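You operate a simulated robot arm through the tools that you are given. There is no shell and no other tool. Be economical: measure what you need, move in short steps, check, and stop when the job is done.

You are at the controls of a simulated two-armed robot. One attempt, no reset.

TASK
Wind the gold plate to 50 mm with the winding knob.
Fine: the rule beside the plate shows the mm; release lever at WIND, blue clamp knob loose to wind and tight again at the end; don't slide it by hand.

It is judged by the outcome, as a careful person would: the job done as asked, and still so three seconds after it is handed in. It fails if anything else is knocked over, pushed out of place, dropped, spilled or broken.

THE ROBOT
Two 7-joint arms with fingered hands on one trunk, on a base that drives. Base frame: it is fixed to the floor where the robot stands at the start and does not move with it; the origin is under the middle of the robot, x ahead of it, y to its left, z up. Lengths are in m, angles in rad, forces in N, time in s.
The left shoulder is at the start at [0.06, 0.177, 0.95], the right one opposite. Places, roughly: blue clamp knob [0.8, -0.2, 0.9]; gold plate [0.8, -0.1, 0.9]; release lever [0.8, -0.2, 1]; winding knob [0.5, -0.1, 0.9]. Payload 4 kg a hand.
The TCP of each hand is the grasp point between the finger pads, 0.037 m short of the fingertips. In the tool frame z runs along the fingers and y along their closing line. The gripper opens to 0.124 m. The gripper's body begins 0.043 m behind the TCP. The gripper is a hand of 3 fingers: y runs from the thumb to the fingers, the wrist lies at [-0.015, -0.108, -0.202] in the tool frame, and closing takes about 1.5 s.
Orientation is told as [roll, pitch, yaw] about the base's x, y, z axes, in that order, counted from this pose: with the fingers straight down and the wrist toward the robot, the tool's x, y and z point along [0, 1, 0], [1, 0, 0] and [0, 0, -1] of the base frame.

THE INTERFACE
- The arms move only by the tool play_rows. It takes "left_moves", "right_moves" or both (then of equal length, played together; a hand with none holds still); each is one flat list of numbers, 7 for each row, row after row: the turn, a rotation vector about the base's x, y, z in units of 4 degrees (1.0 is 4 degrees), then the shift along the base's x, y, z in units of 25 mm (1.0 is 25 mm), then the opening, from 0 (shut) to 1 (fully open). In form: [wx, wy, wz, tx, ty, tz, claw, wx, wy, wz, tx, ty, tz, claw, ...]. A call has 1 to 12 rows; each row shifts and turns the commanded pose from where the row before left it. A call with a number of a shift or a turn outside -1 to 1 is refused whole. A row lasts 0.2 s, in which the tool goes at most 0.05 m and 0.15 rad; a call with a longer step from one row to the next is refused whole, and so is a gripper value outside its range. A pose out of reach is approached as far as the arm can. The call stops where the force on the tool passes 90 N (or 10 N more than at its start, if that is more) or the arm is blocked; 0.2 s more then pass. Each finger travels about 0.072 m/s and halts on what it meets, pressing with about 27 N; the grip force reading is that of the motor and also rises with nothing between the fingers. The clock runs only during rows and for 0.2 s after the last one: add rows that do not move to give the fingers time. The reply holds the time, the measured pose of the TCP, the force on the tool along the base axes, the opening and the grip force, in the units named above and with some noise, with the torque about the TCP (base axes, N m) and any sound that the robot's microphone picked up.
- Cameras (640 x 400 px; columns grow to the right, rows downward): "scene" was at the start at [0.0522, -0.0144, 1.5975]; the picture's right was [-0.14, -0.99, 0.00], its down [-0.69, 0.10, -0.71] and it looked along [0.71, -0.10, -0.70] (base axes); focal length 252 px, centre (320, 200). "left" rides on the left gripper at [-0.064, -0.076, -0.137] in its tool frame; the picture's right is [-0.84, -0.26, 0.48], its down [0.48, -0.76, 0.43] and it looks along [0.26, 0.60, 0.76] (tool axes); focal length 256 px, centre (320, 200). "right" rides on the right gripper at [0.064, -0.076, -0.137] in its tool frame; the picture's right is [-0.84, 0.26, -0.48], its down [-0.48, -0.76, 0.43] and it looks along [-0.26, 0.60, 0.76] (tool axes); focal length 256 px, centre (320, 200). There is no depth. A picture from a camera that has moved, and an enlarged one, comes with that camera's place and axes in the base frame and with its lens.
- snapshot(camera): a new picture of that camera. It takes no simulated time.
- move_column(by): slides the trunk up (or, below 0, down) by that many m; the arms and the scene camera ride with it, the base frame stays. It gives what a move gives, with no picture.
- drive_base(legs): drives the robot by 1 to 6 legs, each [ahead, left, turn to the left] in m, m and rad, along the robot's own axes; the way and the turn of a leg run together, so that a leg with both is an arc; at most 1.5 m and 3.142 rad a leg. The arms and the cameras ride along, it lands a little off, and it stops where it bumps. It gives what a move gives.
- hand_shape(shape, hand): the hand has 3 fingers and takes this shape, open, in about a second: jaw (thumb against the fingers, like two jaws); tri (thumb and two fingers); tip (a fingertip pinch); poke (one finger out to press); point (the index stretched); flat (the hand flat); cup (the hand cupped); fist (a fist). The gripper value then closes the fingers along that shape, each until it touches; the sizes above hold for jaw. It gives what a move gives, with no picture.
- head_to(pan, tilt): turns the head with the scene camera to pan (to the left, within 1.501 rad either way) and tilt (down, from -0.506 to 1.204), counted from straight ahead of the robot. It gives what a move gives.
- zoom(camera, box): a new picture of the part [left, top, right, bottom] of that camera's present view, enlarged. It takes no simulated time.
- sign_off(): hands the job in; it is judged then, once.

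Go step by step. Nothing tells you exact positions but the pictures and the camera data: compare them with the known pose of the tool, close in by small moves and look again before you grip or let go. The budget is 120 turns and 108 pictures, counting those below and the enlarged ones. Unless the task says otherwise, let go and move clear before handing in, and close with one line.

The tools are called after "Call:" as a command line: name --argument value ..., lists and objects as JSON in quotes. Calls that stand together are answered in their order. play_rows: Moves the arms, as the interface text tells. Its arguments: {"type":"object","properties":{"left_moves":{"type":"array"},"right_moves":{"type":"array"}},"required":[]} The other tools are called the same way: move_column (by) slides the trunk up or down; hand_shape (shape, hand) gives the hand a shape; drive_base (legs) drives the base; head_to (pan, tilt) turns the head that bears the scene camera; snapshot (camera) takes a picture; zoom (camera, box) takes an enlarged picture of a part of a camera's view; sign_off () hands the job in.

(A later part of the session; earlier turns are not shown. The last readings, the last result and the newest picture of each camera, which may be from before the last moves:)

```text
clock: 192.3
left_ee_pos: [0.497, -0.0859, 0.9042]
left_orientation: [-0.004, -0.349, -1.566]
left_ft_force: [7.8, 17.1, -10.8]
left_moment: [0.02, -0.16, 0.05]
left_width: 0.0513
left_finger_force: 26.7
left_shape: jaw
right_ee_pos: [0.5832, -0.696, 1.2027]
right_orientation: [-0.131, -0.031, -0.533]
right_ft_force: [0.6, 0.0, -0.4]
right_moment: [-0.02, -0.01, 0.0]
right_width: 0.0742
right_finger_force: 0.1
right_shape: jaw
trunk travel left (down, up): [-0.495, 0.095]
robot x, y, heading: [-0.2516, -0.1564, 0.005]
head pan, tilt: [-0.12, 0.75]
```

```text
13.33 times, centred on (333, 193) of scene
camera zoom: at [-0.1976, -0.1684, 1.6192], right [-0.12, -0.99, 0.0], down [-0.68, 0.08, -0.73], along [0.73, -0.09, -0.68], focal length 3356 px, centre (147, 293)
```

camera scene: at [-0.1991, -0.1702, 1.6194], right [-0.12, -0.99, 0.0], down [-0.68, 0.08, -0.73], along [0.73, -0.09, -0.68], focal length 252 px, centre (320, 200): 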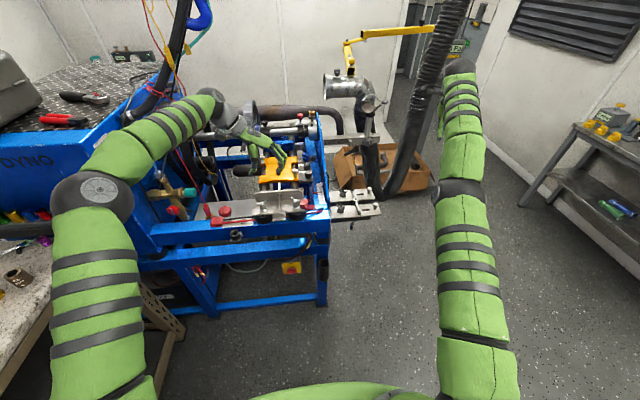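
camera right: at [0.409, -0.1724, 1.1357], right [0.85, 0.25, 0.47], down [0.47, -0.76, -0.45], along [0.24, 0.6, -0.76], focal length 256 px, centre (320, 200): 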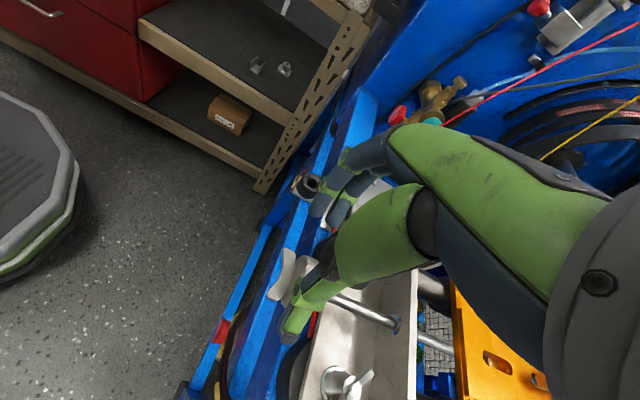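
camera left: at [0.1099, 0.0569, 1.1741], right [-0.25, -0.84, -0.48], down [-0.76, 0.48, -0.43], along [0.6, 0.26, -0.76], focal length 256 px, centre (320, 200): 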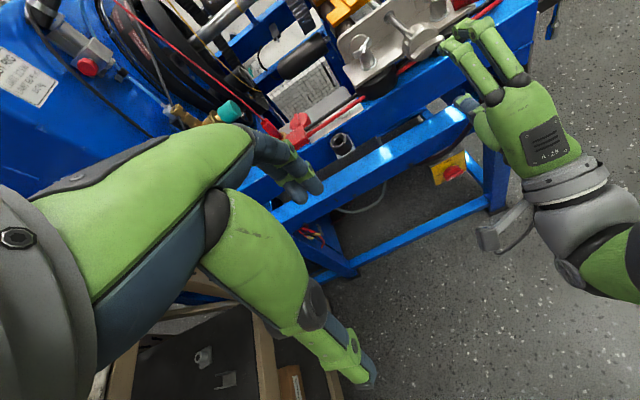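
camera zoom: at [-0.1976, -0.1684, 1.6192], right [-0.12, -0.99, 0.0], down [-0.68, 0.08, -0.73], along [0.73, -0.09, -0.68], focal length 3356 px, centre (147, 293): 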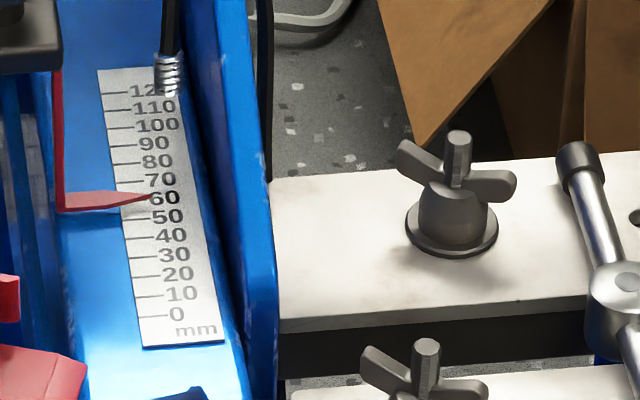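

The scale moved about 6 mm for 224°, i.e. about 10 mm per turn, and now reads about 61 as seen from here. Three more 72° strokes.

Call:
play_rows --left_moves '[0, 0, 0, 0, 0, 0, 0.66, 0, 0, 0, 0, 0, 0, 0.66, 0, 0, 0, 0, 0.274, 0.752, 0.66, 0, 0, 0, 0, 0.274, 0.752, 0.66, 1, 0, 0, 0, -0.1, -0.029, 0.66, 1, 0, 0, 0, -0.1, -0.029, 0.66, 1, 0, 0, 0, -0.1, -0.029, 0.66, 1, 0, 0, 0, -0.1, -0.029, 0.66, 1, 0, 0, 0, -0.1, -0.029, 0.66, 1, 0, 0, 0, -0.1, -0.029, 0.66, 1, 0, 0, 0, -0.1, -0.029, 0.66, 1, 0, 0, 0, -0.1, -0.029, 0.66]'

Call:
play_rows --left_moves '[1, 0, 0, 0, -0.1, -0.029, 0.66, 1, 0, 0, 0, -0.1, -0.029, 0.66, 1, 0, 0, 0, -0.1, -0.029, 0.66, 1, 0, 0, 0, -0.1, -0.029, 0.66, 1, 0, 0, 0, -0.1, -0.029, 0.66, 1, 0, 0, 0, -0.1, -0.029, 0.66, 1, 0, 0, 0, -0.1, -0.029, 0.66, 1, 0, 0, 0, -0.1, -0.029, 0.66, 1, 0, 0, 0, -0.1, -0.029, 0.66, 1, 0, 0, 0, -0.1, -0.029, 0.66]'

Call:
play_rows --left_moves '[0, 0, 0, 0, 0.63, -0.5, 0.66, 0, 0, 0, 0, 0.63, -0.5, 0.66, 0, 0, 0, 0, 0, 0, 0, 0, 0, 0, 0, 0, 0, 0, 0, 0, 0, 0, 0, 0, 0, 0, 0, 0, 0, 0, 0, 0, -1, 0, 0, 0, 0, 0, 0, -1, 0, 0, 0, 0, 0, 0, -1, 0, 0, 0, 0, 0, 0, -1, 0, 0, 0, 0, 0, 0, -1, 0, 0, 0, 0, 0, 0, -1, 0, 0, 0, 0, 0, 0]'

Call:
play_rows --left_moves '[-1, 0, 0, 0, 0, 0, 0, -1, 0, 0, 0, 0, 0, 0, -1, 0, 0, 0, 0, 0, 0, -1, 0, 0, 0, 0, 0, 0, -1, 0, 0, 0, 0, 0, 0, -1, 0, 0, 0, 0, 0, 0, -1, 0, 0, 0, 0, 0, 0, -1, 0, 0, 0, 0, 0, 0, -1, 0, 0, 0, 0, 0, 0, -1, 0, 0, 0, 0, 0, 0, -1, 0, 0, 0, 0, 0, 0, -1, 0, 0, 0, 0, 0, 0]'

Call:
play_rows --left_moves '[0, 0, 0, 0, 0, 0, 0.66, 0, 0, 0, 0, 0, 0, 0.66, 0, 0, 0, 0, 0.274, 0.752, 0.66, 0, 0, 0, 0, 0.274, 0.752, 0.66, 1, 0, 0, 0, -0.1, -0.029, 0.66, 1, 0, 0, 0, -0.1, -0.029, 0.66, 1, 0, 0, 0, -0.1, -0.029, 0.66, 1, 0, 0, 0, -0.1, -0.029, 0.66, 1, 0, 0, 0, -0.1, -0.029, 0.66, 1, 0, 0, 0, -0.1, -0.029, 0.66, 1, 0, 0, 0, -0.1, -0.029, 0.66, 1, 0, 0, 0, -0.1, -0.029, 0.66]'

Call:
play_rows --left_moves '[1, 0, 0, 0, -0.1, -0.029, 0.66, 1, 0, 0, 0, -0.1, -0.029, 0.66, 1, 0, 0, 0, -0.1, -0.029, 0.66, 1, 0, 0, 0, -0.1, -0.029, 0.66, 1, 0, 0, 0, -0.1, -0.029, 0.66, 1, 0, 0, 0, -0.1, -0.029, 0.66, 1, 0, 0, 0, -0.1, -0.029, 0.66, 1, 0, 0, 0, -0.1, -0.029, 0.66, 1, 0, 0, 0, -0.1, -0.029, 0.66, 1, 0, 0, 0, -0.1, -0.029, 0.66]'

Call:
play_rows --left_moves '[0, 0, 0, 0, 0.63, -0.5, 0.66, 0, 0, 0, 0, 0.63, -0.5, 0.66, 0, 0, 0, 0, 0, 0, 0, 0, 0, 0, 0, 0, 0, 0, 0, 0, 0, 0, 0, 0, 0, 0, 0, 0, 0, 0, 0, 0, -1, 0, 0, 0, 0, 0, 0, -1, 0, 0, 0, 0, 0, 0, -1, 0, 0, 0, 0, 0, 0, -1, 0, 0, 0, 0, 0, 0, -1, 0, 0, 0, 0, 0, 0, -1, 0, 0, 0, 0, 0, 0]'

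Call:
play_rows --left_moves '[-1, 0, 0, 0, 0, 0, 0, -1, 0, 0, 0, 0, 0, 0, -1, 0, 0, 0, 0, 0, 0, -1, 0, 0, 0, 0, 0, 0, -1, 0, 0, 0, 0, 0, 0, -1, 0, 0, 0, 0, 0, 0, -1, 0, 0, 0, 0, 0, 0, -1, 0, 0, 0, 0, 0, 0, -1, 0, 0, 0, 0, 0, 0, -1, 0, 0, 0, 0, 0, 0, -1, 0, 0, 0, 0, 0, 0, -1, 0, 0, 0, 0, 0, 0]'

Call:
zoom --camera "scene" --box '[318, 178, 348, 208]'

```text
clock: 194.9
left_ee_pos: [0.4963, -0.0939, 0.9392]
left_orientation: [-0.001, 0.211, -1.568]
left_ft_force: [0.1, 0.0, 0.8]
left_moment: [0.01, -0.01, -0.04]
left_width: 0.0818
left_finger_force: 0.0
left_shape: jaw
right_ee_pos: [0.582, -0.699, 1.2029]
right_orientation: [-0.13, -0.033, -0.53]
right_ft_force: [0.3, -0.1, 0.3]
right_moment: [0.02, -0.03, -0.02]
right_width: 0.0741
right_finger_force: 0.0
right_shape: jaw
trunk travel left (down, up): [-0.495, 0.095]
robot x, y, heading: [-0.256, -0.1569, 0.001]
head pan, tilt: [-0.12, 0.75]
```

```text
clock: 197.1
left_ee_pos: [0.4958, -0.1184, 0.9315]
left_orientation: [0.006, 0.911, -1.566]
left_ft_force: [0.4, 0.1, -0.5]
left_moment: [0.02, -0.02, -0.01]
left_width: 0.0821
left_finger_force: 0.1
left_shape: jaw
right_ee_pos: [0.5823, -0.6977, 1.2029]
right_orientation: [-0.129, -0.032, -0.53]
right_ft_force: [-0.5, -0.6, -0.2]
right_moment: [-0.01, 0.02, 0.04]
right_width: 0.0739
right_finger_force: 0.0
right_shape: jaw
trunk travel left (down, up): [-0.495, 0.095]
robot x, y, heading: [-0.2517, -0.1606, 0.003]
head pan, tilt: [-0.12, 0.75]
```

```text
clock: 199.7
left_ee_pos: [0.4951, -0.0848, 0.9053]
left_orientation: [-0.001, 0.489, -1.567]
left_ft_force: [0.9, 15.8, -3.8]
left_moment: [0.11, -0.06, -0.05]
left_width: 0.0491
left_finger_force: 26.4
left_shape: jaw
right_ee_pos: [0.5831, -0.6968, 1.2043]
right_orientation: [-0.13, -0.029, -0.53]
right_ft_force: [0.1, 0.4, -0.1]
right_moment: [0.01, 0.04, 0.04]
right_width: 0.074
right_finger_force: 0.0
right_shape: jaw
trunk travel left (down, up): [-0.495, 0.095]
robot x, y, heading: [-0.2527, -0.1608, 0.01]
head pan, tilt: [-0.12, 0.75]
```

```text
clock: 202.3
left_ee_pos: [0.4955, -0.0849, 0.9034]
left_orientation: [-0.004, -0.348, -1.569]
left_ft_force: [-5.8, 6.2, -29.2]
left_moment: [0.09, -0.1, -0.06]
left_width: 0.0488
left_finger_force: 27.2
left_shape: jaw
right_ee_pos: [0.5836, -0.6973, 1.2018]
right_orientation: [-0.133, -0.032, -0.529]
right_ft_force: [0.3, -0.1, 0.4]
right_moment: [0.04, 0.01, 0.01]
right_width: 0.074
right_finger_force: 0.1
right_shape: jaw
trunk travel left (down, up): [-0.495, 0.095]
robot x, y, heading: [-0.2531, -0.1586, 0.005]
head pan, tilt: [-0.12, 0.75]
```

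```text
clock: 204.9
left_ee_pos: [0.4954, -0.094, 0.9374]
left_orientation: [0.001, 0.211, -1.567]
left_ft_force: [-0.1, -0.2, -0.2]
left_moment: [0.0, 0.01, 0.03]
left_width: 0.082
left_finger_force: 0.1
left_shape: jaw
right_ee_pos: [0.5823, -0.6982, 1.2031]
right_orientation: [-0.128, -0.031, -0.53]
right_ft_force: [-0.9, 0.2, -0.1]
right_moment: [0.02, 0.01, 0.03]
right_width: 0.0741
right_finger_force: 0.1
right_shape: jaw
trunk travel left (down, up): [-0.495, 0.095]
robot x, y, heading: [-0.2538, -0.1583, 0.007]
head pan, tilt: [-0.12, 0.75]
```

```text
clock: 207.1
left_ee_pos: [0.4969, -0.117, 0.932]
left_orientation: [0.005, 0.909, -1.564]
left_ft_force: [-0.2, 0.2, 0.4]
left_moment: [0.02, 0.0, -0.03]
left_width: 0.0821
left_finger_force: 0.2
left_shape: jaw
right_ee_pos: [0.5821, -0.6977, 1.2023]
right_orientation: [-0.129, -0.033, -0.53]
right_ft_force: [0.1, -0.1, -0.1]
right_moment: [0.01, 0.01, -0.01]
right_width: 0.0739
right_finger_force: 0.0
right_shape: jaw
trunk travel left (down, up): [-0.495, 0.095]
robot x, y, heading: [-0.2522, -0.1585, -0.001]
head pan, tilt: [-0.12, 0.75]
```

```text
clock: 209.7
left_ee_pos: [0.4969, -0.0841, 0.9069]
left_orientation: [0.001, 0.488, -1.566]
left_ft_force: [6.0, 20.0, -2.4]
left_moment: [0.05, -0.1, -0.06]
left_width: 0.0506
left_finger_force: 27.7
left_shape: jaw
right_ee_pos: [0.5835, -0.6955, 1.2032]
right_orientation: [-0.13, -0.032, -0.53]
right_ft_force: [0.1, -0.5, -0.6]
right_moment: [-0.03, 0.0, 0.01]
right_width: 0.0741
right_finger_force: 0.0
right_shape: jaw
trunk travel left (down, up): [-0.495, 0.095]
robot x, y, heading: [-0.2499, -0.1605, 0.001]
head pan, tilt: [-0.12, 0.75]
```

```text
clock: 212.3
left_ee_pos: [0.4974, -0.0842, 0.9024]
left_orientation: [-0.004, -0.348, -1.566]
left_ft_force: [4.4, 10.7, -27.9]
left_moment: [0.12, -0.21, 0.05]
left_width: 0.0502
left_finger_force: 26.9
left_shape: jaw
right_ee_pos: [0.5845, -0.6974, 1.2014]
right_orientation: [-0.13, -0.031, -0.531]
right_ft_force: [-0.3, -0.3, 1.0]
right_moment: [-0.02, 0.0, -0.02]
right_width: 0.074
right_finger_force: 0.1
right_shape: jaw
trunk travel left (down, up): [-0.495, 0.095]
robot x, y, heading: [-0.2532, -0.1621, 0.006]
head pan, tilt: [-0.12, 0.75]
```

```text
13.33 times, centred on (333, 193) of scene
camera zoom: at [-0.1964, -0.169, 1.6192], right [-0.12, -0.99, 0.0], down [-0.68, 0.08, -0.73], along [0.72, -0.09, -0.68], focal length 3356 px, centre (147, 293)
```

zoom: 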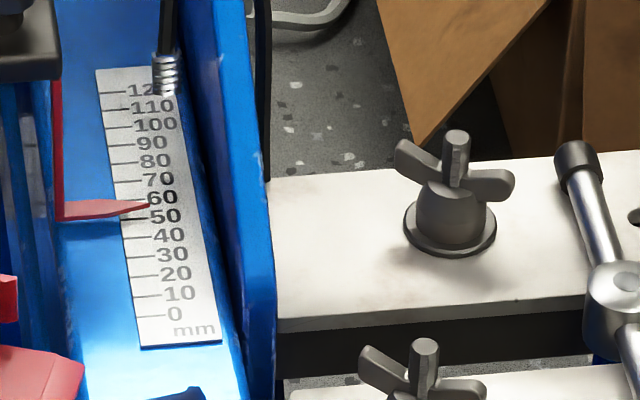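

It reads about 56 from this angle. I need a parallax-free reading, so I'll release, lift, drive forward and look from above with the left hand camera.

Call:
play_rows --left_moves '[0, 0, 0, 0, 0, 0, 0.66, 0, 0, 0, 0, 0, 0, 0.66, 0, 0, 0, 0, 0.274, 0.752, 0.66, 0, 0, 0, 0, 0.274, 0.752, 0.66, 1, 0, 0, 0, 0, 0.9, 0.66, 1, 0, 0, 0, 0, 0.9, 0.66, 1, 0, 0, 0, 0, 0.9, 0.66, 1, 0, 0, 0, 0, 0.9, 0.66, 1, 0, 0, 0, 0, 0.9, 0.66, 0, 0, 0, 0, 0, 0.9, 0.66, 0, 0, 0, 0, 0, 0.9, 0.66, 0, 0, 0, 0, 0, 0.9, 0.66]'

Call:
zoom --camera "scene" --box '[230, 160, 350, 240]'

Call:
drive_base --legs '[[0.25, 0, 0]]'

Call:
play_rows --left_moves '[0, 0, 0, 0.1, -0.7, 0, 0.66, 0, 0, 0, 0.1, -0.7, 0, 0.66, 0, 0, 0, 0.1, -0.7, 0, 0.66, 0, 0, 0, 0.1, -0.7, 0, 0.66, 0, 0, 0, 0, -0.7, 0, 0.66]'

Call:
snapshot --camera "left"

```text
clock: 214.9
left_ee_pos: [0.4953, -0.0699, 1.126]
left_orientation: [0.001, 0.0, -1.567]
left_ft_force: [0.4, -0.1, 1.0]
left_moment: [0.01, -0.02, 0.0]
left_width: 0.0818
left_finger_force: 0.0
left_shape: jaw
right_ee_pos: [0.5815, -0.6968, 1.2039]
right_orientation: [-0.128, -0.031, -0.53]
right_ft_force: [-0.9, -0.3, -0.2]
right_moment: [0.01, 0.02, -0.01]
right_width: 0.0739
right_finger_force: 0.0
right_shape: jaw
trunk travel left (down, up): [-0.495, 0.095]
robot x, y, heading: [-0.2509, -0.1569, 0.0]
head pan, tilt: [-0.12, 0.75]
```

```text
5.00 times, centred on (290, 200) of scene
camera zoom: at [-0.1995, -0.1702, 1.6194], right [-0.12, -0.99, 0.0], down [-0.68, 0.08, -0.73], along [0.73, -0.09, -0.68], focal length 1259 px, centre (470, 200)
```

zoom: 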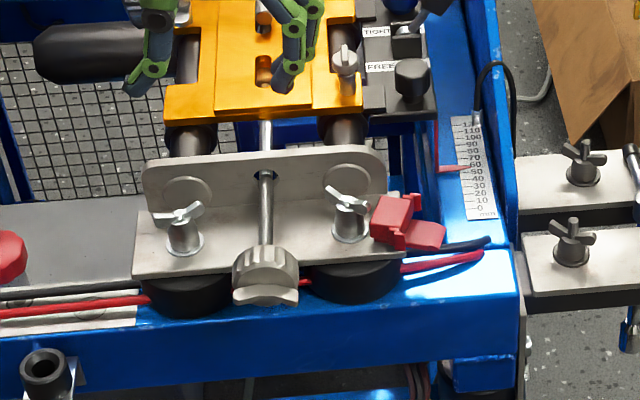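

```text
clock: 216.7
left_ee_pos: [0.7488, -0.0672, 1.1229]
left_orientation: [-0.001, -0.001, -1.565]
left_ft_force: [0.1, -0.6, -0.6]
left_moment: [0.01, 0.06, 0.0]
left_width: 0.0819
left_finger_force: 0.0
left_shape: jaw
right_ee_pos: [0.8375, -0.694, 1.2018]
right_orientation: [-0.129, -0.03, -0.527]
right_ft_force: [1.2, 1.5, -0.5]
right_moment: [-0.01, 0.0, -0.02]
right_width: 0.0739
right_finger_force: 0.0
right_shape: jaw
trunk travel left (down, up): [-0.495, 0.095]
robot x, y, heading: [0.0021, -0.1533, 0.005]
head pan, tilt: [-0.12, 0.75]
```

```text
clock: 217.9
left_ee_pos: [0.7586, -0.1553, 1.1235]
left_orientation: [0.001, 0.002, -1.563]
left_ft_force: [-0.1, -0.3, -0.2]
left_moment: [0.02, -0.01, 0.02]
left_width: 0.0817
left_finger_force: 0.0
left_shape: jaw
right_ee_pos: [0.8379, -0.6931, 1.2021]
right_orientation: [-0.129, -0.032, -0.527]
right_ft_force: [0.0, 0.0, 0.2]
right_moment: [0.02, 0.0, 0.01]
right_width: 0.0741
right_finger_force: 0.1
right_shape: jaw
trunk travel left (down, up): [-0.495, 0.095]
robot x, y, heading: [-0.0017, -0.1575, 0.006]
head pan, tilt: [-0.12, 0.75]
```

```text
13 pictures are left
camera left: at [0.6944, -0.0793, 1.2595], right [-0.84, 0.25, -0.48], down [0.48, 0.76, -0.43], along [0.26, -0.59, -0.76], focal length 256 px, centre (320, 200)
```

left: 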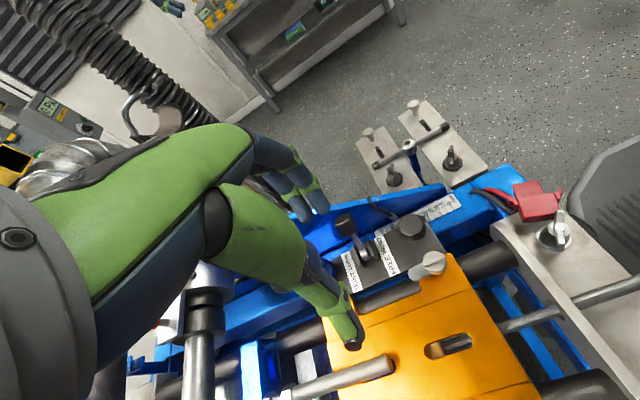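

The clamp block hides the pointer here. I'll shift 0.13 m further right and zoom.

Call:
play_rows --left_moves '[0, 0, 0, 0, -0.87, 0, 0.66, 0, 0, 0, 0, -0.87, 0, 0.66, 0, 0, 0, 0, -0.87, 0, 0.66, 0, 0, 0, 0, -0.87, 0, 0.66, 0, 0, 0, 0, -0.87, 0, 0.66, 0, 0, 0, 0, -0.87, 0, 0.66]'

Call:
zoom --camera "left" --box '[350, 200, 510, 340]'

```text
clock: 219.3
left_ee_pos: [0.745, -0.2813, 1.1208]
left_orientation: [-0.002, 0.002, -1.567]
left_ft_force: [-0.4, -0.4, -0.1]
left_moment: [0.01, 0.03, -0.04]
left_width: 0.0819
left_finger_force: 0.1
left_shape: jaw
left hand out of reach, approached as far as the arm can: row 6
right_ee_pos: [0.8353, -0.6943, 1.2029]
right_orientation: [-0.129, -0.031, -0.528]
right_ft_force: [0.7, 0.1, -1.3]
right_moment: [0.03, -0.01, -0.01]
right_width: 0.0739
right_finger_force: 0.0
right_shape: jaw
trunk travel left (down, up): [-0.495, 0.095]
robot x, y, heading: [0.0029, -0.1576, 0.0]
head pan, tilt: [-0.12, 0.75]
```

```text
2.86 times, centred on (430, 270) of left
camera zoom: at [0.6823, -0.2059, 1.2571], right [-0.84, 0.25, -0.48], down [0.48, 0.76, -0.43], along [0.26, -0.59, -0.76], focal length 731 px, centre (6, 0)
```

zoom: 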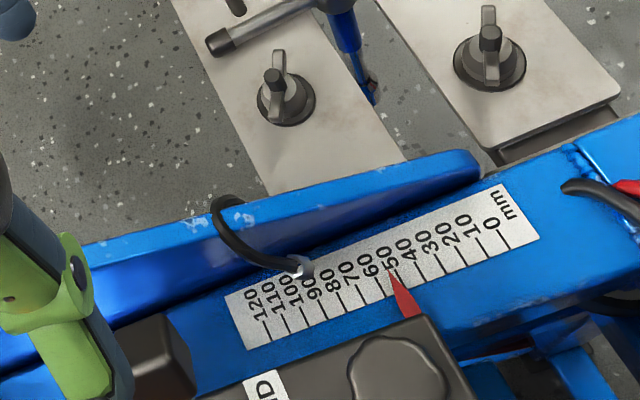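

The view is good. A tighter zoom for the exact reading.

Call:
zoom --camera "left" --box '[425, 250, 485, 295]'

```text
8.89 times, centred on (455, 272) of left
camera zoom: at [0.6823, -0.2059, 1.2571], right [-0.84, 0.25, -0.48], down [0.48, 0.76, -0.43], along [0.26, -0.59, -0.76], focal length 2276 px, centre (-880, -444)
```

zoom: 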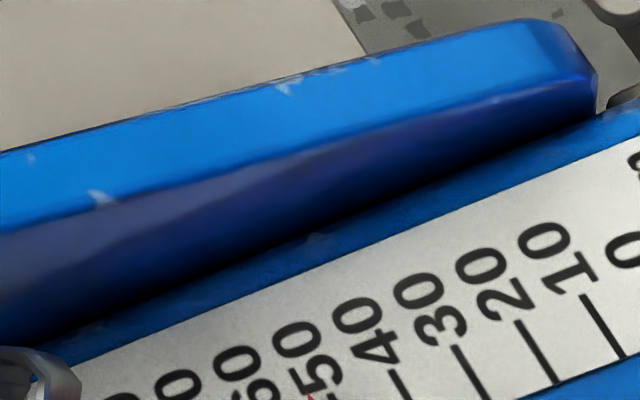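

From directly above it reads 52.0 mm, so 2 mm more, or one 72° stroke. I'll go back to the knob.

Call:
play_rows --left_moves '[0, 0, 0, 0, 0.87, 0, 0.66, 0, 0, 0, 0, 0.87, 0, 0.66, 0, 0, 0, 0, 0.87, 0, 0.66, 0, 0, 0, 0, 0.87, 0, 0.66, 0, 0, 0, 0, 0.87, 0, 0.66, 0, 0, 0, 0, 0.87, 0, 0.66, 0, 0, 0, 0, 0.87, 0, 0.66, 0, 0, 0, 0, 0.87, 0, 0.66]'

Call:
drive_base --legs '[[-0.25, 0, 0]]'

Call:
play_rows --left_moves '[0, 0, 0, 0, 0, -0.9, 0.66, 0, 0, 0, 0, 0, -0.9, 0.66]'

```text
clock: 221.1
left_ee_pos: [0.7829, -0.1146, 1.1287]
left_orientation: [-0.001, 0.002, -1.564]
left_ft_force: [1.0, -0.3, -0.2]
left_moment: [-0.02, 0.01, 0.02]
left_width: 0.0818
left_finger_force: 0.1
left_shape: jaw
left hand out of reach, approached as far as the arm can: row 1, 2, 3, 4, 5, 6, 8
right_ee_pos: [0.8356, -0.694, 1.2035]
right_orientation: [-0.129, -0.03, -0.526]
right_ft_force: [-0.9, 0.4, 0.4]
right_moment: [-0.02, 0.02, -0.01]
right_width: 0.0741
right_finger_force: 0.1
right_shape: jaw
trunk travel left (down, up): [-0.495, 0.095]
robot x, y, heading: [-0.0012, -0.1553, 0.009]
head pan, tilt: [-0.12, 0.75]
```

```text
clock: 223.0
left_ee_pos: [0.5279, -0.115, 1.1308]
left_orientation: [-0.004, -0.001, -1.562]
left_ft_force: [-0.4, -0.3, 0.3]
left_moment: [-0.02, 0.0, -0.01]
left_width: 0.0822
left_finger_force: 0.0
left_shape: jaw
right_ee_pos: [0.5834, -0.6952, 1.2038]
right_orientation: [-0.13, -0.03, -0.524]
right_ft_force: [0.0, 0.0, -0.3]
right_moment: [0.02, -0.05, -0.02]
right_width: 0.0741
right_finger_force: 0.0
right_shape: jaw
trunk travel left (down, up): [-0.495, 0.095]
robot x, y, heading: [-0.2577, -0.1604, 0.011]
head pan, tilt: [-0.12, 0.75]
```

```text
clock: 223.6
left_ee_pos: [0.5383, -0.1149, 1.0868]
left_orientation: [-0.006, 0.002, -1.566]
left_ft_force: [0.2, -0.3, 0.2]
left_moment: [0.04, 0.01, 0.0]
left_width: 0.0815
left_finger_force: 0.0
left_shape: jaw
left hand out of reach, approached as far as the arm can: row 1, 2
right_ee_pos: [0.5844, -0.6929, 1.2025]
right_orientation: [-0.128, -0.032, -0.524]
right_ft_force: [0.5, -0.5, 0.7]
right_moment: [-0.03, 0.0, 0.0]
right_width: 0.0742
right_finger_force: 0.0
right_shape: jaw
trunk travel left (down, up): [-0.495, 0.095]
robot x, y, heading: [-0.2538, -0.1565, 0.004]
head pan, tilt: [-0.12, 0.75]
```

The left arm just went straight at its limit as well. I'll try unlocking it: push outward while sweeping right (the flexing direction), then pull in.

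Call:
play_rows --left_moves '[0, 0, 0, 0.6, -0.9, 0.3, 0.66, 0, 0, 0, 0.6, -0.9, 0.3, 0.66, 0, 0, 0, 0.3, -0.9, 0, 0.66, 0, 0, 0, 0, -0.9, 0, 0.66, 0, 0, 0, -0.5, -0.9, 0, 0.66, 0, 0, 0, -0.8, -0.9, 0, 0.66, 0, 0, 0, -1, -0.5, 0, 0.66, 0, 0, 0, -1, 0, 0, 0.66]'

Call:
play_rows --left_moves '[0, 0, 0, -0.8, 0, 0, 0.66, 0, 0, 0, -0.8, 0, 0, 0.66]'

```text
clock: 225.4
left_ee_pos: [0.5046, -0.2584, 1.0998]
left_orientation: [-0.003, 0.003, -1.563]
left_ft_force: [0.2, 0.3, 0.0]
left_moment: [-0.02, 0.0, 0.02]
left_width: 0.0819
left_finger_force: 0.1
left_shape: jaw
left hand out of reach, approached as far as the arm can: row 1, 2, 3, 6, 7, 8
right_ee_pos: [0.5848, -0.6942, 1.2023]
right_orientation: [-0.131, -0.031, -0.526]
right_ft_force: [0.6, 0.0, -0.4]
right_moment: [0.0, -0.02, -0.03]
right_width: 0.0739
right_finger_force: 0.1
right_shape: jaw
trunk travel left (down, up): [-0.495, 0.095]
robot x, y, heading: [-0.2555, -0.1583, 0.008]
head pan, tilt: [-0.12, 0.75]
```

```text
clock: 226.0
left_ee_pos: [0.4986, -0.2679, 1.1119]
left_orientation: [-0.005, 0.002, -1.563]
left_ft_force: [-0.4, -0.2, 0.8]
left_moment: [0.0, -0.02, 0.03]
left_width: 0.0817
left_finger_force: 0.0
left_shape: jaw
left hand out of reach, approached as far as the arm can: row 1, 2
right_ee_pos: [0.5853, -0.6944, 1.2038]
right_orientation: [-0.129, -0.031, -0.526]
right_ft_force: [0.2, -0.6, 0.5]
right_moment: [0.02, 0.02, -0.04]
right_width: 0.074
right_finger_force: 0.0
right_shape: jaw
trunk travel left (down, up): [-0.495, 0.095]
robot x, y, heading: [-0.2503, -0.1551, 0.01]
head pan, tilt: [-0.12, 0.75]
```

Still locked. I'll try a few different unlocking moves (down, up, and rolls), each followed by a short pull in, to see which frees it.

Call:
play_rows --left_moves '[0, 0, 0, 0.5, 0, -0.9, 0.66, 0, 0, 0, 0.5, 0, -0.9, 0.66, 0, 0, 0, 0, 0, -0.9, 0.66, 0, 0, 0, -0.9, 0, 0, 0.66, 0, 0, 0, -0.9, 0, 0, 0.66]'

Call:
play_rows --left_moves '[0, 0, 0, 0.3, 0, 1, 0.66, 0, 0, 0, 0, 0, 1, 0.66, 0, 0, 0, 0, 0, 1, 0.66, 0, 0, 0, -0.5, 0, 1, 0.66, 0, 0, 0, -0.5, 0, 1, 0.66, 0, 0, 0, -0.9, 0, 0, 0.66, 0, 0, 0, -0.9, 0, 0, 0.66]'

Call:
play_rows --left_moves '[1, 0, 0, -0.3, 0, 0, 0.66, 1, 0, 0, -0.3, 0, 0, 0.66, 1, 0, 0, -0.3, 0, 0, 0.66, 1, 0, 0, -0.3, 0, 0, 0.66, 1, 0, 0, -0.3, 0, 0, 0.66, 1, 0, 0, -0.3, 0, 0, 0.66, 1, 0, 0, -0.3, 0, 0, 0.66, 1, 0, 0, -0.3, 0, 0, 0.66, 1, 0, 0, -0.3, 0, 0, 0.66, 1, 0, 0, -0.3, 0, 0, 0.66]'

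Call:
play_rows --left_moves '[-1, 0, 0, -0.2, 0, 0, 0.66, -1, 0, 0, -0.2, 0, 0, 0.66, -1, 0, 0, -0.2, 0, 0, 0.66, -1, 0, 0, -0.2, 0, 0, 0.66, -1, 0, 0, -0.2, 0, 0, 0.66, -1, 0, 0, -0.2, 0, 0, 0.66, -1, 0, 0, -0.2, 0, 0, 0.66, -1, 0, 0, -0.2, 0, 0, 0.66, -1, 0, 0, -0.2, 0, 0, 0.66, -1, 0, 0, -0.2, 0, 0, 0.66]'

Call:
snapshot --camera "scene"

```text
clock: 227.2
left_ee_pos: [0.5087, -0.2784, 1.0473]
left_orientation: [-0.005, 0.002, -1.562]
left_ft_force: [-0.3, 0.6, 0.7]
left_moment: [0.01, 0.01, 0.0]
left_width: 0.0817
left_finger_force: 0.1
left_shape: jaw
left hand out of reach, approached as far as the arm can: row 1, 2, 3, 4, 5
right_ee_pos: [0.5842, -0.6945, 1.2031]
right_orientation: [-0.13, -0.031, -0.526]
right_ft_force: [0.8, 0.5, -0.2]
right_moment: [-0.01, 0.03, 0.01]
right_width: 0.074
right_finger_force: 0.0
right_shape: jaw
trunk travel left (down, up): [-0.495, 0.095]
robot x, y, heading: [-0.2537, -0.1604, 0.013]
head pan, tilt: [-0.12, 0.75]
```

```text
clock: 228.8
left_ee_pos: [0.4287, -0.2729, 1.1673]
left_orientation: [-0.002, 0.0, -1.562]
left_ft_force: [-0.3, 0.1, -0.5]
left_moment: [0.01, -0.02, -0.03]
left_width: 0.0817
left_finger_force: 0.1
left_shape: jaw
left hand out of reach, approached as far as the arm can: row 1, 2, 3
right_ee_pos: [0.584, -0.6941, 1.2043]
right_orientation: [-0.13, -0.031, -0.525]
right_ft_force: [-0.2, 0.0, 0.0]
right_moment: [0.01, -0.03, -0.02]
right_width: 0.0742
right_finger_force: 0.1
right_shape: jaw
trunk travel left (down, up): [-0.495, 0.095]
robot x, y, heading: [-0.2553, -0.1568, 0.005]
head pan, tilt: [-0.12, 0.75]
```

```text
clock: 231.0
left_ee_pos: [0.3537, -0.2709, 1.1652]
left_orientation: [0.005, 0.701, -1.559]
left_ft_force: [-0.8, -0.3, -0.8]
left_moment: [0.01, 0.01, 0.02]
left_width: 0.0819
left_finger_force: 0.0
left_shape: jaw
right_ee_pos: [0.584, -0.6936, 1.2032]
right_orientation: [-0.13, -0.031, -0.526]
right_ft_force: [-0.3, -0.3, -1.0]
right_moment: [-0.03, 0.01, 0.0]
right_width: 0.0742
right_finger_force: 0.1
right_shape: jaw
trunk travel left (down, up): [-0.495, 0.095]
robot x, y, heading: [-0.2525, -0.1564, 0.008]
head pan, tilt: [-0.12, 0.75]
```

```text
clock: 233.2
left_ee_pos: [0.3022, -0.2725, 1.1672]
left_orientation: [-0.003, -0.001, -1.563]
left_ft_force: [0.4, 0.0, 0.0]
left_moment: [0.0, 0.04, -0.05]
left_width: 0.0819
left_finger_force: 0.0
left_shape: jaw
right_ee_pos: [0.5849, -0.6946, 1.2026]
right_orientation: [-0.129, -0.03, -0.525]
right_ft_force: [0.4, 0.1, -0.5]
right_moment: [0.03, 0.02, 0.02]
right_width: 0.0741
right_finger_force: 0.1
right_shape: jaw
trunk travel left (down, up): [-0.495, 0.095]
robot x, y, heading: [-0.2536, -0.158, 0.007]
head pan, tilt: [-0.12, 0.75]
```

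```text
10 pictures are left
camera scene: at [-0.2004, -0.1702, 1.6194], right [-0.11, -0.99, 0.0], down [-0.68, 0.08, -0.73], along [0.73, -0.08, -0.68], focal length 252 px, centre (320, 200)
```

scene: 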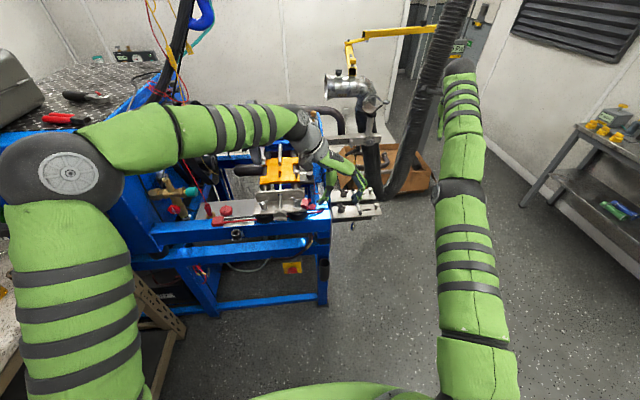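

The upward sweep unlocked it, and the left arm is flexed again. Back over the knob with modest reach.

Call:
play_rows --left_moves '[0, 0, 0, 0.97, 0.93, 0, 0.66, 0, 0, 0, 0.97, 0.93, 0, 0.66, 0, 0, 0, 0.97, 0.93, 0, 0.66, 0, 0, 0, 0.97, 0.93, 0, 0.66, 0, 0, 0, 0.97, 0.93, 0, 0.66, 0, 0, 0, 0.97, 0.93, 0, 0.66, 0, 0, 0, 0.97, 0.93, 0, 0.66, 0, 0, 0, 0.97, 0.93, 0, 0.66]'

Call:
play_rows --left_moves '[0, 0, 0, 0, 0, -0.9, 0.66, 0, 0, 0, 0, 0, -0.9, 0.66, 0, 0, 0, 0, 0, -0.9, 0.66, 0, 0, 0, 0, 0, -0.9, 0.66, 0, 0, 0, 0, 0, -0.9, 0.66, 0, 0, 0, 0, 0, -0.9, 0.66]'

```text
clock: 235.0
left_ee_pos: [0.4967, -0.0864, 1.1664]
left_orientation: [-0.005, -0.001, -1.563]
left_ft_force: [-0.1, -0.4, 0.0]
left_moment: [-0.03, -0.02, 0.0]
left_width: 0.0819
left_finger_force: 0.0
left_shape: jaw
right_ee_pos: [0.5851, -0.6936, 1.2017]
right_orientation: [-0.13, -0.031, -0.524]
right_ft_force: [0.3, 0.3, -0.4]
right_moment: [0.01, 0.01, -0.01]
right_width: 0.0739
right_finger_force: 0.1
right_shape: jaw
trunk travel left (down, up): [-0.495, 0.095]
robot x, y, heading: [-0.2525, -0.1564, 0.006]
head pan, tilt: [-0.12, 0.75]
```

```text
clock: 236.4
left_ee_pos: [0.4972, -0.0881, 1.032]
left_orientation: [-0.003, -0.001, -1.562]
left_ft_force: [0.1, -0.3, 0.0]
left_moment: [0.0, 0.0, 0.0]
left_width: 0.0818
left_finger_force: 0.0
left_shape: jaw
right_ee_pos: [0.5855, -0.694, 1.2025]
right_orientation: [-0.128, -0.031, -0.527]
right_ft_force: [-0.3, 0.1, 0.2]
right_moment: [-0.02, -0.02, 0.0]
right_width: 0.0741
right_finger_force: 0.0
right_shape: jaw
trunk travel left (down, up): [-0.495, 0.095]
robot x, y, heading: [-0.2539, -0.1568, 0.014]
head pan, tilt: [-0.12, 0.75]
```

Now the last winding stroke: down, roll to +52°, insert, close, wind -72°.

Call:
play_rows --left_moves '[0, 0, 0, 0, 0, -0.86, 0.66, 0, 0, 0, 0, 0, -0.86, 0.66, 0, 0, 0, 0, 0, -0.86, 0.66, 0, 0, 0, 0, 0, -0.86, 0.66, 1, 0, 0, 0, -0.097, -0.047, 0.66, 1, 0, 0, 0, -0.097, -0.047, 0.66, 1, 0, 0, 0, -0.097, -0.047, 0.66, 1, 0, 0, 0, -0.097, -0.047, 0.66, 1, 0, 0, 0, -0.097, -0.047, 0.66, 1, 0, 0, 0, -0.097, -0.047, 0.66, 1, 0, 0, 0, -0.097, -0.047, 0.66, 1, 0, 0, 0, -0.097, -0.047, 0.66]'

Call:
play_rows --left_moves '[1, 0, 0, 0, -0.097, -0.047, 0.66, 1, 0, 0, 0, -0.097, -0.047, 0.66, 1, 0, 0, 0, -0.097, -0.047, 0.66, 1, 0, 0, 0, -0.097, -0.047, 0.66, 1, 0, 0, 0, -0.097, -0.047, 0.66, 0, 0, 0, 0, 0.63, -0.5, 0.66, 0, 0, 0, 0, 0.63, -0.5, 0.66, 0, 0, 0, 0, 0, 0, 0, 0, 0, 0, 0, 0, 0, 0, 0, 0, 0, 0, 0, 0, 0, 0, 0, 0, 0, 0, 0, 0]'

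Call:
play_rows --left_moves '[-1, 0, 0, 0, 0, 0, 0, -1, 0, 0, 0, 0, 0, 0, -1, 0, 0, 0, 0, 0, 0, -1, 0, 0, 0, 0, 0, 0, -1, 0, 0, 0, 0, 0, 0, -1, 0, 0, 0, 0, 0, 0, -1, 0, 0, 0, 0, 0, 0, -1, 0, 0, 0, 0, 0, 0, -1, 0, 0, 0, 0, 0, 0, -1, 0, 0, 0, 0, 0, 0, -1, 0, 0, 0, 0, 0, 0, -1, 0, 0, 0, 0, 0, 0]'

Call:
play_rows --left_moves '[-1, 0, 0, 0, 0, 0, 0, -1, 0, 0, 0, 0, 0, 0, -1, 0, 0, 0, 0, 0, 0, -1, 0, 0, 0, 0, 0, 0, -1, 0, 0, 0, 0, 0, 0, -1, 0, 0, 0, 0, 0, 0]'

Call:
zoom --camera "scene" --box '[318, 178, 348, 208]'

```text
clock: 239.0
left_ee_pos: [0.4978, -0.1065, 0.9361]
left_orientation: [0.003, 0.561, -1.56]
left_ft_force: [0.9, -0.3, 0.7]
left_moment: [0.01, -0.01, 0.04]
left_width: 0.0821
left_finger_force: 0.1
left_shape: jaw
right_ee_pos: [0.5848, -0.6936, 1.2021]
right_orientation: [-0.131, -0.03, -0.525]
right_ft_force: [-0.1, 0.2, -0.3]
right_moment: [-0.03, 0.01, -0.01]
right_width: 0.0742
right_finger_force: 0.1
right_shape: jaw
trunk travel left (down, up): [-0.495, 0.095]
robot x, y, heading: [-0.2494, -0.1579, 0.011]
head pan, tilt: [-0.12, 0.75]
```

```text
clock: 241.4
left_ee_pos: [0.4974, -0.085, 0.9079]
left_orientation: [0.01, 0.909, -1.554]
left_ft_force: [0.8, 5.3, 5.3]
left_moment: [-0.05, -0.02, -0.02]
left_width: 0.05
left_finger_force: 27.2
left_shape: jaw
right_ee_pos: [0.584, -0.6935, 1.2029]
right_orientation: [-0.129, -0.032, -0.526]
right_ft_force: [-0.6, 0.3, -0.3]
right_moment: [0.04, 0.0, 0.02]
right_width: 0.0741
right_finger_force: 0.2
right_shape: jaw
trunk travel left (down, up): [-0.495, 0.095]
robot x, y, heading: [-0.2578, -0.1553, 0.011]
head pan, tilt: [-0.12, 0.75]
```

```text
clock: 244.0
left_ee_pos: [0.4967, -0.0838, 0.9034]
left_orientation: [0.0, 0.068, -1.563]
left_ft_force: [2.6, 16.2, -1.4]
left_moment: [0.04, -0.06, -0.03]
left_width: 0.0497
left_finger_force: 27.0
left_shape: jaw
right_ee_pos: [0.5839, -0.6931, 1.2035]
right_orientation: [-0.129, -0.031, -0.525]
right_ft_force: [0.2, 0.5, 0.4]
right_moment: [0.02, 0.0, 0.01]
right_width: 0.0743
right_finger_force: 0.1
right_shape: jaw
trunk travel left (down, up): [-0.495, 0.095]
robot x, y, heading: [-0.2545, -0.1539, 0.008]
head pan, tilt: [-0.12, 0.75]
```

```text
clock: 245.4
left_ee_pos: [0.4984, -0.0857, 0.9021]
left_orientation: [-0.008, -0.35, -1.563]
left_ft_force: [-1.7, 12.7, -21.9]
left_moment: [0.05, -0.08, 0.04]
left_width: 0.0496
left_finger_force: 26.8
left_shape: jaw
right_ee_pos: [0.5856, -0.693, 1.2029]
right_orientation: [-0.131, -0.031, -0.524]
right_ft_force: [0.4, 0.8, 1.0]
right_moment: [-0.03, 0.01, -0.02]
right_width: 0.074
right_finger_force: 0.1
right_shape: jaw
trunk travel left (down, up): [-0.495, 0.095]
robot x, y, heading: [-0.2565, -0.1589, 0.011]
head pan, tilt: [-0.12, 0.75]
```

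```text
13.33 times, centred on (333, 193) of scene
camera zoom: at [-0.1983, -0.1692, 1.6192], right [-0.11, -0.99, 0.0], down [-0.68, 0.07, -0.73], along [0.73, -0.08, -0.68], focal length 3356 px, centre (147, 293)
```

zoom: 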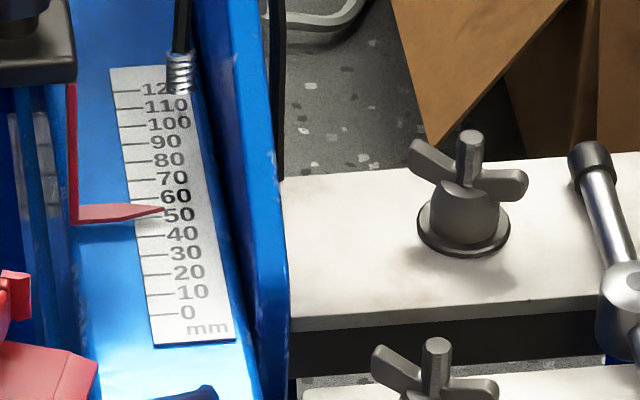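

From the same view the reading dropped by 2.1 mm, so it is at about 49.9 mm. I'll release the knob and lift away, and try the unlocking sweep on the right arm as well.

Call:
play_rows --left_moves '[0, 0, 0, 0, 0, 0, 0.66, 0, 0, 0, 0, 0, 0, 0.66, 0, 0, 0, 0, 0.274, 0.752, 0.66, 0, 0, 0, 0, 0.274, 0.752, 0.66, 1, 0, 0, 0, 0, 0.9, 0.66, 1, 0, 0, 0, 0, 0.9, 0.66, 1, 0, 0, 0, 0, 0.9, 0.66, 1, 0, 0, 0, 0, 0.9, 0.66, 1, 0, 0, 0, 0, 0.9, 0.66, 0, 0, 0, 0, 0, 0.9, 0.66, 0, 0, 0, 0, 0, 0.9, 0.66, 0, 0, 0, 0, 0, 0.9, 0.66]'

Call:
play_rows --right_moves '[0, 0, 0, 0.4, -0.2, 0.9, 0.6, 0, 0, 0, 0, 0, 1, 0.6, 0, 0, 0, 0, 0, 1, 0.6, 0, 0, 0, -0.5, 0.2, 1, 0.6, 0, 0, 0, -0.5, 0.2, 1, 0.6, 0, 0, 0, -0.9, 0.3, 0, 0.6, 0, 0, 0, -0.9, 0.3, 0, 0.6]'

Call:
play_rows --right_moves '[0, 0, 0, -0.8, 0, 0, 0.6, 0, 0, 0, -0.8, 0, 0, 0.6, 0, 0, 0, -0.8, 0, 0, 0.6, 0, 0, 0, -0.8, 0, 0, 0.6]'

```text
clock: 248.0
left_ee_pos: [0.4957, -0.0755, 1.1222]
left_orientation: [-0.002, 0.002, -1.562]
left_ft_force: [-0.4, 1.0, 0.4]
left_moment: [0.01, -0.04, 0.0]
left_width: 0.0817
left_finger_force: 0.1
left_shape: jaw
right_ee_pos: [0.5841, -0.6947, 1.2029]
right_orientation: [-0.129, -0.031, -0.527]
right_ft_force: [-0.7, 0.7, -0.3]
right_moment: [0.03, 0.0, 0.02]
right_width: 0.0742
right_finger_force: 0.1
right_shape: jaw
trunk travel left (down, up): [-0.495, 0.095]
robot x, y, heading: [-0.2518, -0.1563, 0.009]
head pan, tilt: [-0.12, 0.75]
```

```text
clock: 249.6
left_ee_pos: [0.496, -0.0736, 1.1218]
left_orientation: [-0.003, -0.001, -1.564]
left_ft_force: [1.2, -0.6, 0.3]
left_moment: [-0.01, -0.03, -0.04]
left_width: 0.0819
left_finger_force: 0.1
left_shape: jaw
right_ee_pos: [0.5296, -0.6763, 1.3224]
right_orientation: [-0.13, -0.029, -0.525]
right_ft_force: [-0.8, -0.2, -0.5]
right_moment: [0.0, 0.02, -0.02]
right_width: 0.0739
right_finger_force: 0.0
right_shape: jaw
right hand out of reach, approached as far as the arm can: row 1, 2, 3, 6, 7
trunk travel left (down, up): [-0.495, 0.095]
robot x, y, heading: [-0.2531, -0.156, 0.008]
head pan, tilt: [-0.12, 0.75]
```

```text
clock: 250.6
left_ee_pos: [0.4972, -0.0735, 1.1219]
left_orientation: [-0.002, -0.001, -1.562]
left_ft_force: [0.5, -1.1, 0.4]
left_moment: [0.0, 0.02, -0.01]
left_width: 0.0818
left_finger_force: 0.0
left_shape: jaw
right_ee_pos: [0.4998, -0.6945, 1.3561]
right_orientation: [-0.13, -0.028, -0.524]
right_ft_force: [-0.7, 0.0, -0.4]
right_moment: [0.01, 0.01, 0.01]
right_width: 0.0741
right_finger_force: 0.0
right_shape: jaw
right hand out of reach, approached as far as the arm can: row 1, 2, 3, 4
trunk travel left (down, up): [-0.495, 0.095]
robot x, y, heading: [-0.2508, -0.1559, 0.005]
head pan, tilt: [-0.12, 0.75]
```

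The right arm stays straight but is raised and out of the way. The left arm will tighten the clamp: raise the trunk, shift right, then forward.

Call:
move_column --by 0.09

Call:
drive_base --legs '[[0, -0.28, 0], [0.34, 0, -0.005]]'

Call:
snapshot --camera "scene"

```text
clock: 251.8
left_ee_pos: [0.4965, -0.0736, 1.2115]
left_orientation: [-0.002, 0.0, -1.562]
left_ft_force: [0.1, 0.5, -0.1]
left_moment: [-0.01, -0.02, 0.01]
left_width: 0.0817
left_finger_force: 0.1
left_shape: jaw
right_ee_pos: [0.5002, -0.6943, 1.4456]
right_orientation: [-0.13, -0.027, -0.525]
right_ft_force: [-0.2, -0.1, 0.5]
right_moment: [0.02, 0.0, -0.02]
right_width: 0.0741
right_finger_force: 0.0
right_shape: jaw
trunk travel left (down, up): [-0.585, 0.005]
robot x, y, heading: [-0.2535, -0.1605, 0.01]
head pan, tilt: [-0.12, 0.75]
```

```text
clock: 255.5
left_ee_pos: [0.8454, -0.3335, 1.2115]
left_orientation: [-0.003, 0.0, -1.564]
left_ft_force: [-0.2, -0.6, 0.6]
left_moment: [0.0, 0.01, 0.01]
left_width: 0.0819
left_finger_force: 0.0
left_shape: jaw
right_ee_pos: [0.8466, -0.9544, 1.4452]
right_orientation: [-0.13, -0.026, -0.528]
right_ft_force: [-0.5, 0.0, -0.3]
right_moment: [0.0, 0.03, 0.02]
right_width: 0.074
right_finger_force: 0.2
right_shape: jaw
trunk travel left (down, up): [-0.585, 0.005]
robot x, y, heading: [0.0921, -0.4159, 0.006]
head pan, tilt: [-0.12, 0.75]
```

```text
8 pictures are left
camera scene: at [0.1484, -0.428, 1.7093], right [-0.11, -0.99, 0.0], down [-0.68, 0.08, -0.73], along [0.73, -0.08, -0.68], focal length 252 px, centre (320, 200)
```

scene: 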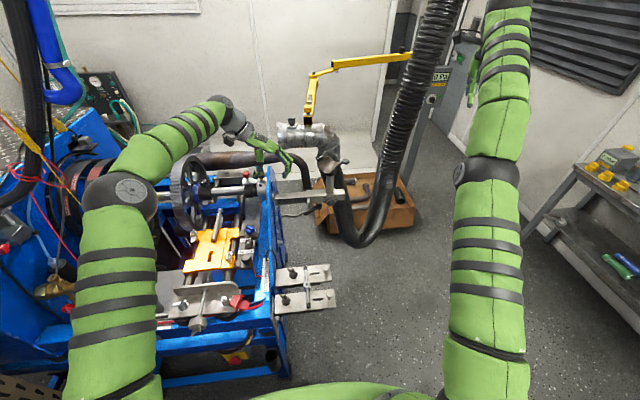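

All clear. I'll yaw the left hand to -40° (matching the clamp bar) and hover above the clamp knob.

Call:
play_rows --left_moves '[0, 0, 1, -0.02, 0.385, -0.3, 0.48, 0, 0, 1, -0.02, 0.385, -0.3, 0.48, 0, 0, 1, -0.02, 0.385, -0.3, 0.48, 0, 0, 1, -0.02, 0.385, -0.3, 0.48, 0, 0, 1, -0.02, 0.385, -0.3, 0.48, 0, 0, 1, -0.02, 0.385, -0.3, 0.48, 0, 0, 1, -0.02, 0.385, -0.3, 0.48, 0, 0, 1, -0.02, 0.385, -0.3, 0.48, 0, 0, 1, -0.02, 0.385, -0.3, 0.48, 0, 0, 1, -0.02, 0.385, -0.3, 0.48, 0, 0, 1, -0.02, 0.385, -0.3, 0.48, 0, 0, 1, -0.02, 0.385, -0.3, 0.48]'

Call:
zoom --camera "left" --box '[220, 120, 460, 320]'

```text
clock: 258.1
left_ee_pos: [0.8389, -0.2182, 1.1226]
left_orientation: [-0.003, 0.0, -0.726]
left_ft_force: [0.1, -0.6, 0.1]
left_moment: [0.01, -0.01, 0.02]
left_width: 0.0599
left_finger_force: 0.1
left_shape: jaw
right_ee_pos: [0.8467, -0.9551, 1.4474]
right_orientation: [-0.13, -0.028, -0.531]
right_ft_force: [-0.8, -0.4, -0.2]
right_moment: [0.01, 0.02, 0.0]
right_width: 0.0739
right_finger_force: 0.0
right_shape: jaw
trunk travel left (down, up): [-0.585, 0.005]
robot x, y, heading: [0.0919, -0.4121, 0.006]
head pan, tilt: [-0.12, 0.75]
```

```text
2.00 times, centred on (340, 220) of left
camera zoom: at [0.7399, -0.2145, 1.258], right [-0.75, -0.46, -0.48], down [-0.25, 0.87, -0.44], along [0.61, -0.21, -0.76], focal length 512 px, centre (280, 160)
```

zoom: 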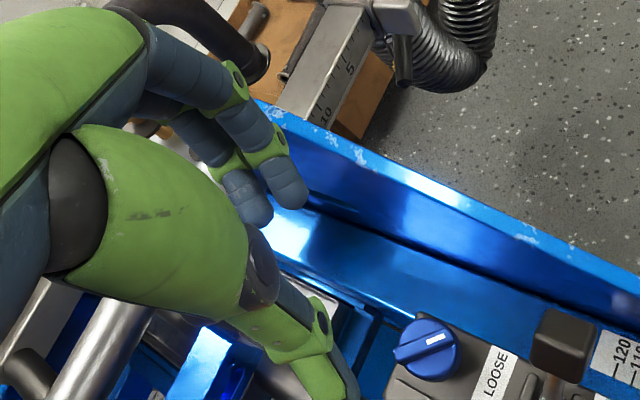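

The clamp block travelled with the plate; its knob is now at about (0.825, -0.219), with the bar normal near -45°. I'll descend over it.

Call:
play_rows --left_moves '[0, 0, -0.8, -0.55, -0.04, -0.5, 0.48, 0, 0, 0, 0, 0, -0.93, 0.48, 0, 0, 0, 0, 0, -0.93, 0.48, 0, 0, 0, 0, 0, -0.93, 0.48, 0, 0, 0, 0, 0, -0.93, 0.48, 0, 0, 0, 0, 0, -0.93, 0.48, 0, 0, 0, 0, 0, -0.9, 0.48]'

Call:
zoom --camera "left" --box '[240, 140, 440, 340]'

```text
clock: 259.7
left_ee_pos: [0.8244, -0.2213, 0.9697]
left_orientation: [0.0, 0.0, -0.785]
left_ft_force: [0.5, -0.8, -0.5]
left_moment: [-0.01, -0.01, -0.01]
left_width: 0.0598
left_finger_force: 0.0
left_shape: jaw
right_ee_pos: [0.8468, -0.9539, 1.4456]
right_orientation: [-0.13, -0.028, -0.53]
right_ft_force: [0.3, 0.1, 0.5]
right_moment: [0.0, 0.0, 0.01]
right_width: 0.074
right_finger_force: 0.2
right_shape: jaw
trunk travel left (down, up): [-0.585, 0.005]
robot x, y, heading: [0.0919, -0.4185, 0.01]
head pan, tilt: [-0.12, 0.75]
```

```text
2.00 times, centred on (340, 240) of left
camera zoom: at [0.7266, -0.2122, 1.1058], right [-0.77, -0.41, -0.48], down [-0.2, 0.88, -0.44], along [0.6, -0.24, -0.76], focal length 512 px, centre (280, 120)
```

zoom: 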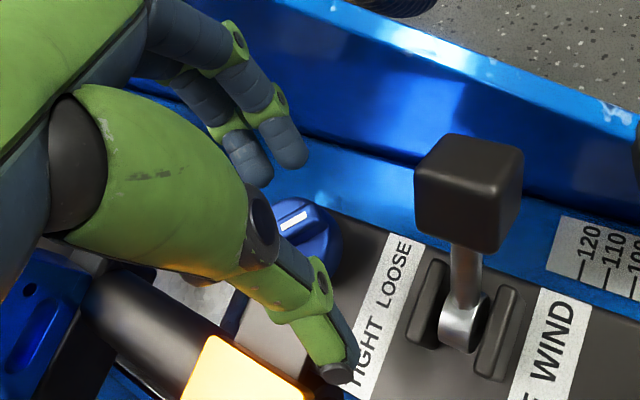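

Aligned. To keep reach margin for the full turn, I'll lift, drive 0.03 m forward and come back down at the same spot.

Call:
play_rows --left_moves '[0, 0, 0, 0, 0, 0.95, 0.48, 0, 0, 0, 0, 0, 0.95, 0.48, 0, 0, 0, 0, 0, 0.95, 0.48]'

Call:
drive_base --legs '[[0.03, 0, 0]]'

Call:
play_rows --left_moves '[0, 0, 0, -0.6, 0, 0, 0.48, 0, 0, 0, -0.6, 0, 0, 0.48]'

```text
clock: 260.5
left_ee_pos: [0.8263, -0.2219, 1.0439]
left_orientation: [-0.004, 0.001, -0.784]
left_ft_force: [-0.2, 0.0, -0.3]
left_moment: [0.02, -0.02, 0.0]
left_width: 0.0597
left_finger_force: 0.1
left_shape: jaw
right_ee_pos: [0.8462, -0.9548, 1.4466]
right_orientation: [-0.129, -0.027, -0.528]
right_ft_force: [-0.3, 0.0, 0.1]
right_moment: [0.02, 0.02, -0.02]
right_width: 0.0741
right_finger_force: 0.0
right_shape: jaw
trunk travel left (down, up): [-0.585, 0.005]
robot x, y, heading: [0.0886, -0.4179, 0.007]
head pan, tilt: [-0.12, 0.75]
```

```text
clock: 261.4
left_ee_pos: [0.8579, -0.221, 1.0416]
left_orientation: [-0.003, 0.001, -0.783]
left_ft_force: [0.7, -0.1, -0.3]
left_moment: [0.01, 0.05, -0.02]
left_width: 0.0597
left_finger_force: 0.0
left_shape: jaw
right_ee_pos: [0.8773, -0.954, 1.444]
right_orientation: [-0.131, -0.026, -0.527]
right_ft_force: [1.4, 0.3, 0.0]
right_moment: [-0.02, 0.03, -0.03]
right_width: 0.0741
right_finger_force: 0.0
right_shape: jaw
trunk travel left (down, up): [-0.585, 0.005]
robot x, y, heading: [0.1219, -0.4166, 0.006]
head pan, tilt: [-0.12, 0.75]
```

```text
clock: 262.0
left_ee_pos: [0.8262, -0.2232, 1.0439]
left_orientation: [-0.003, 0.001, -0.783]
left_ft_force: [-0.7, 0.4, -0.7]
left_moment: [0.02, -0.02, 0.0]
left_width: 0.06
left_finger_force: 0.0
left_shape: jaw
right_ee_pos: [0.8745, -0.9541, 1.4442]
right_orientation: [-0.13, -0.026, -0.53]
right_ft_force: [0.8, -0.6, -0.2]
right_moment: [0.02, -0.06, -0.03]
right_width: 0.0742
right_finger_force: 0.1
right_shape: jaw
trunk travel left (down, up): [-0.585, 0.005]
robot x, y, heading: [0.1218, -0.4165, 0.004]
head pan, tilt: [-0.12, 0.75]
```

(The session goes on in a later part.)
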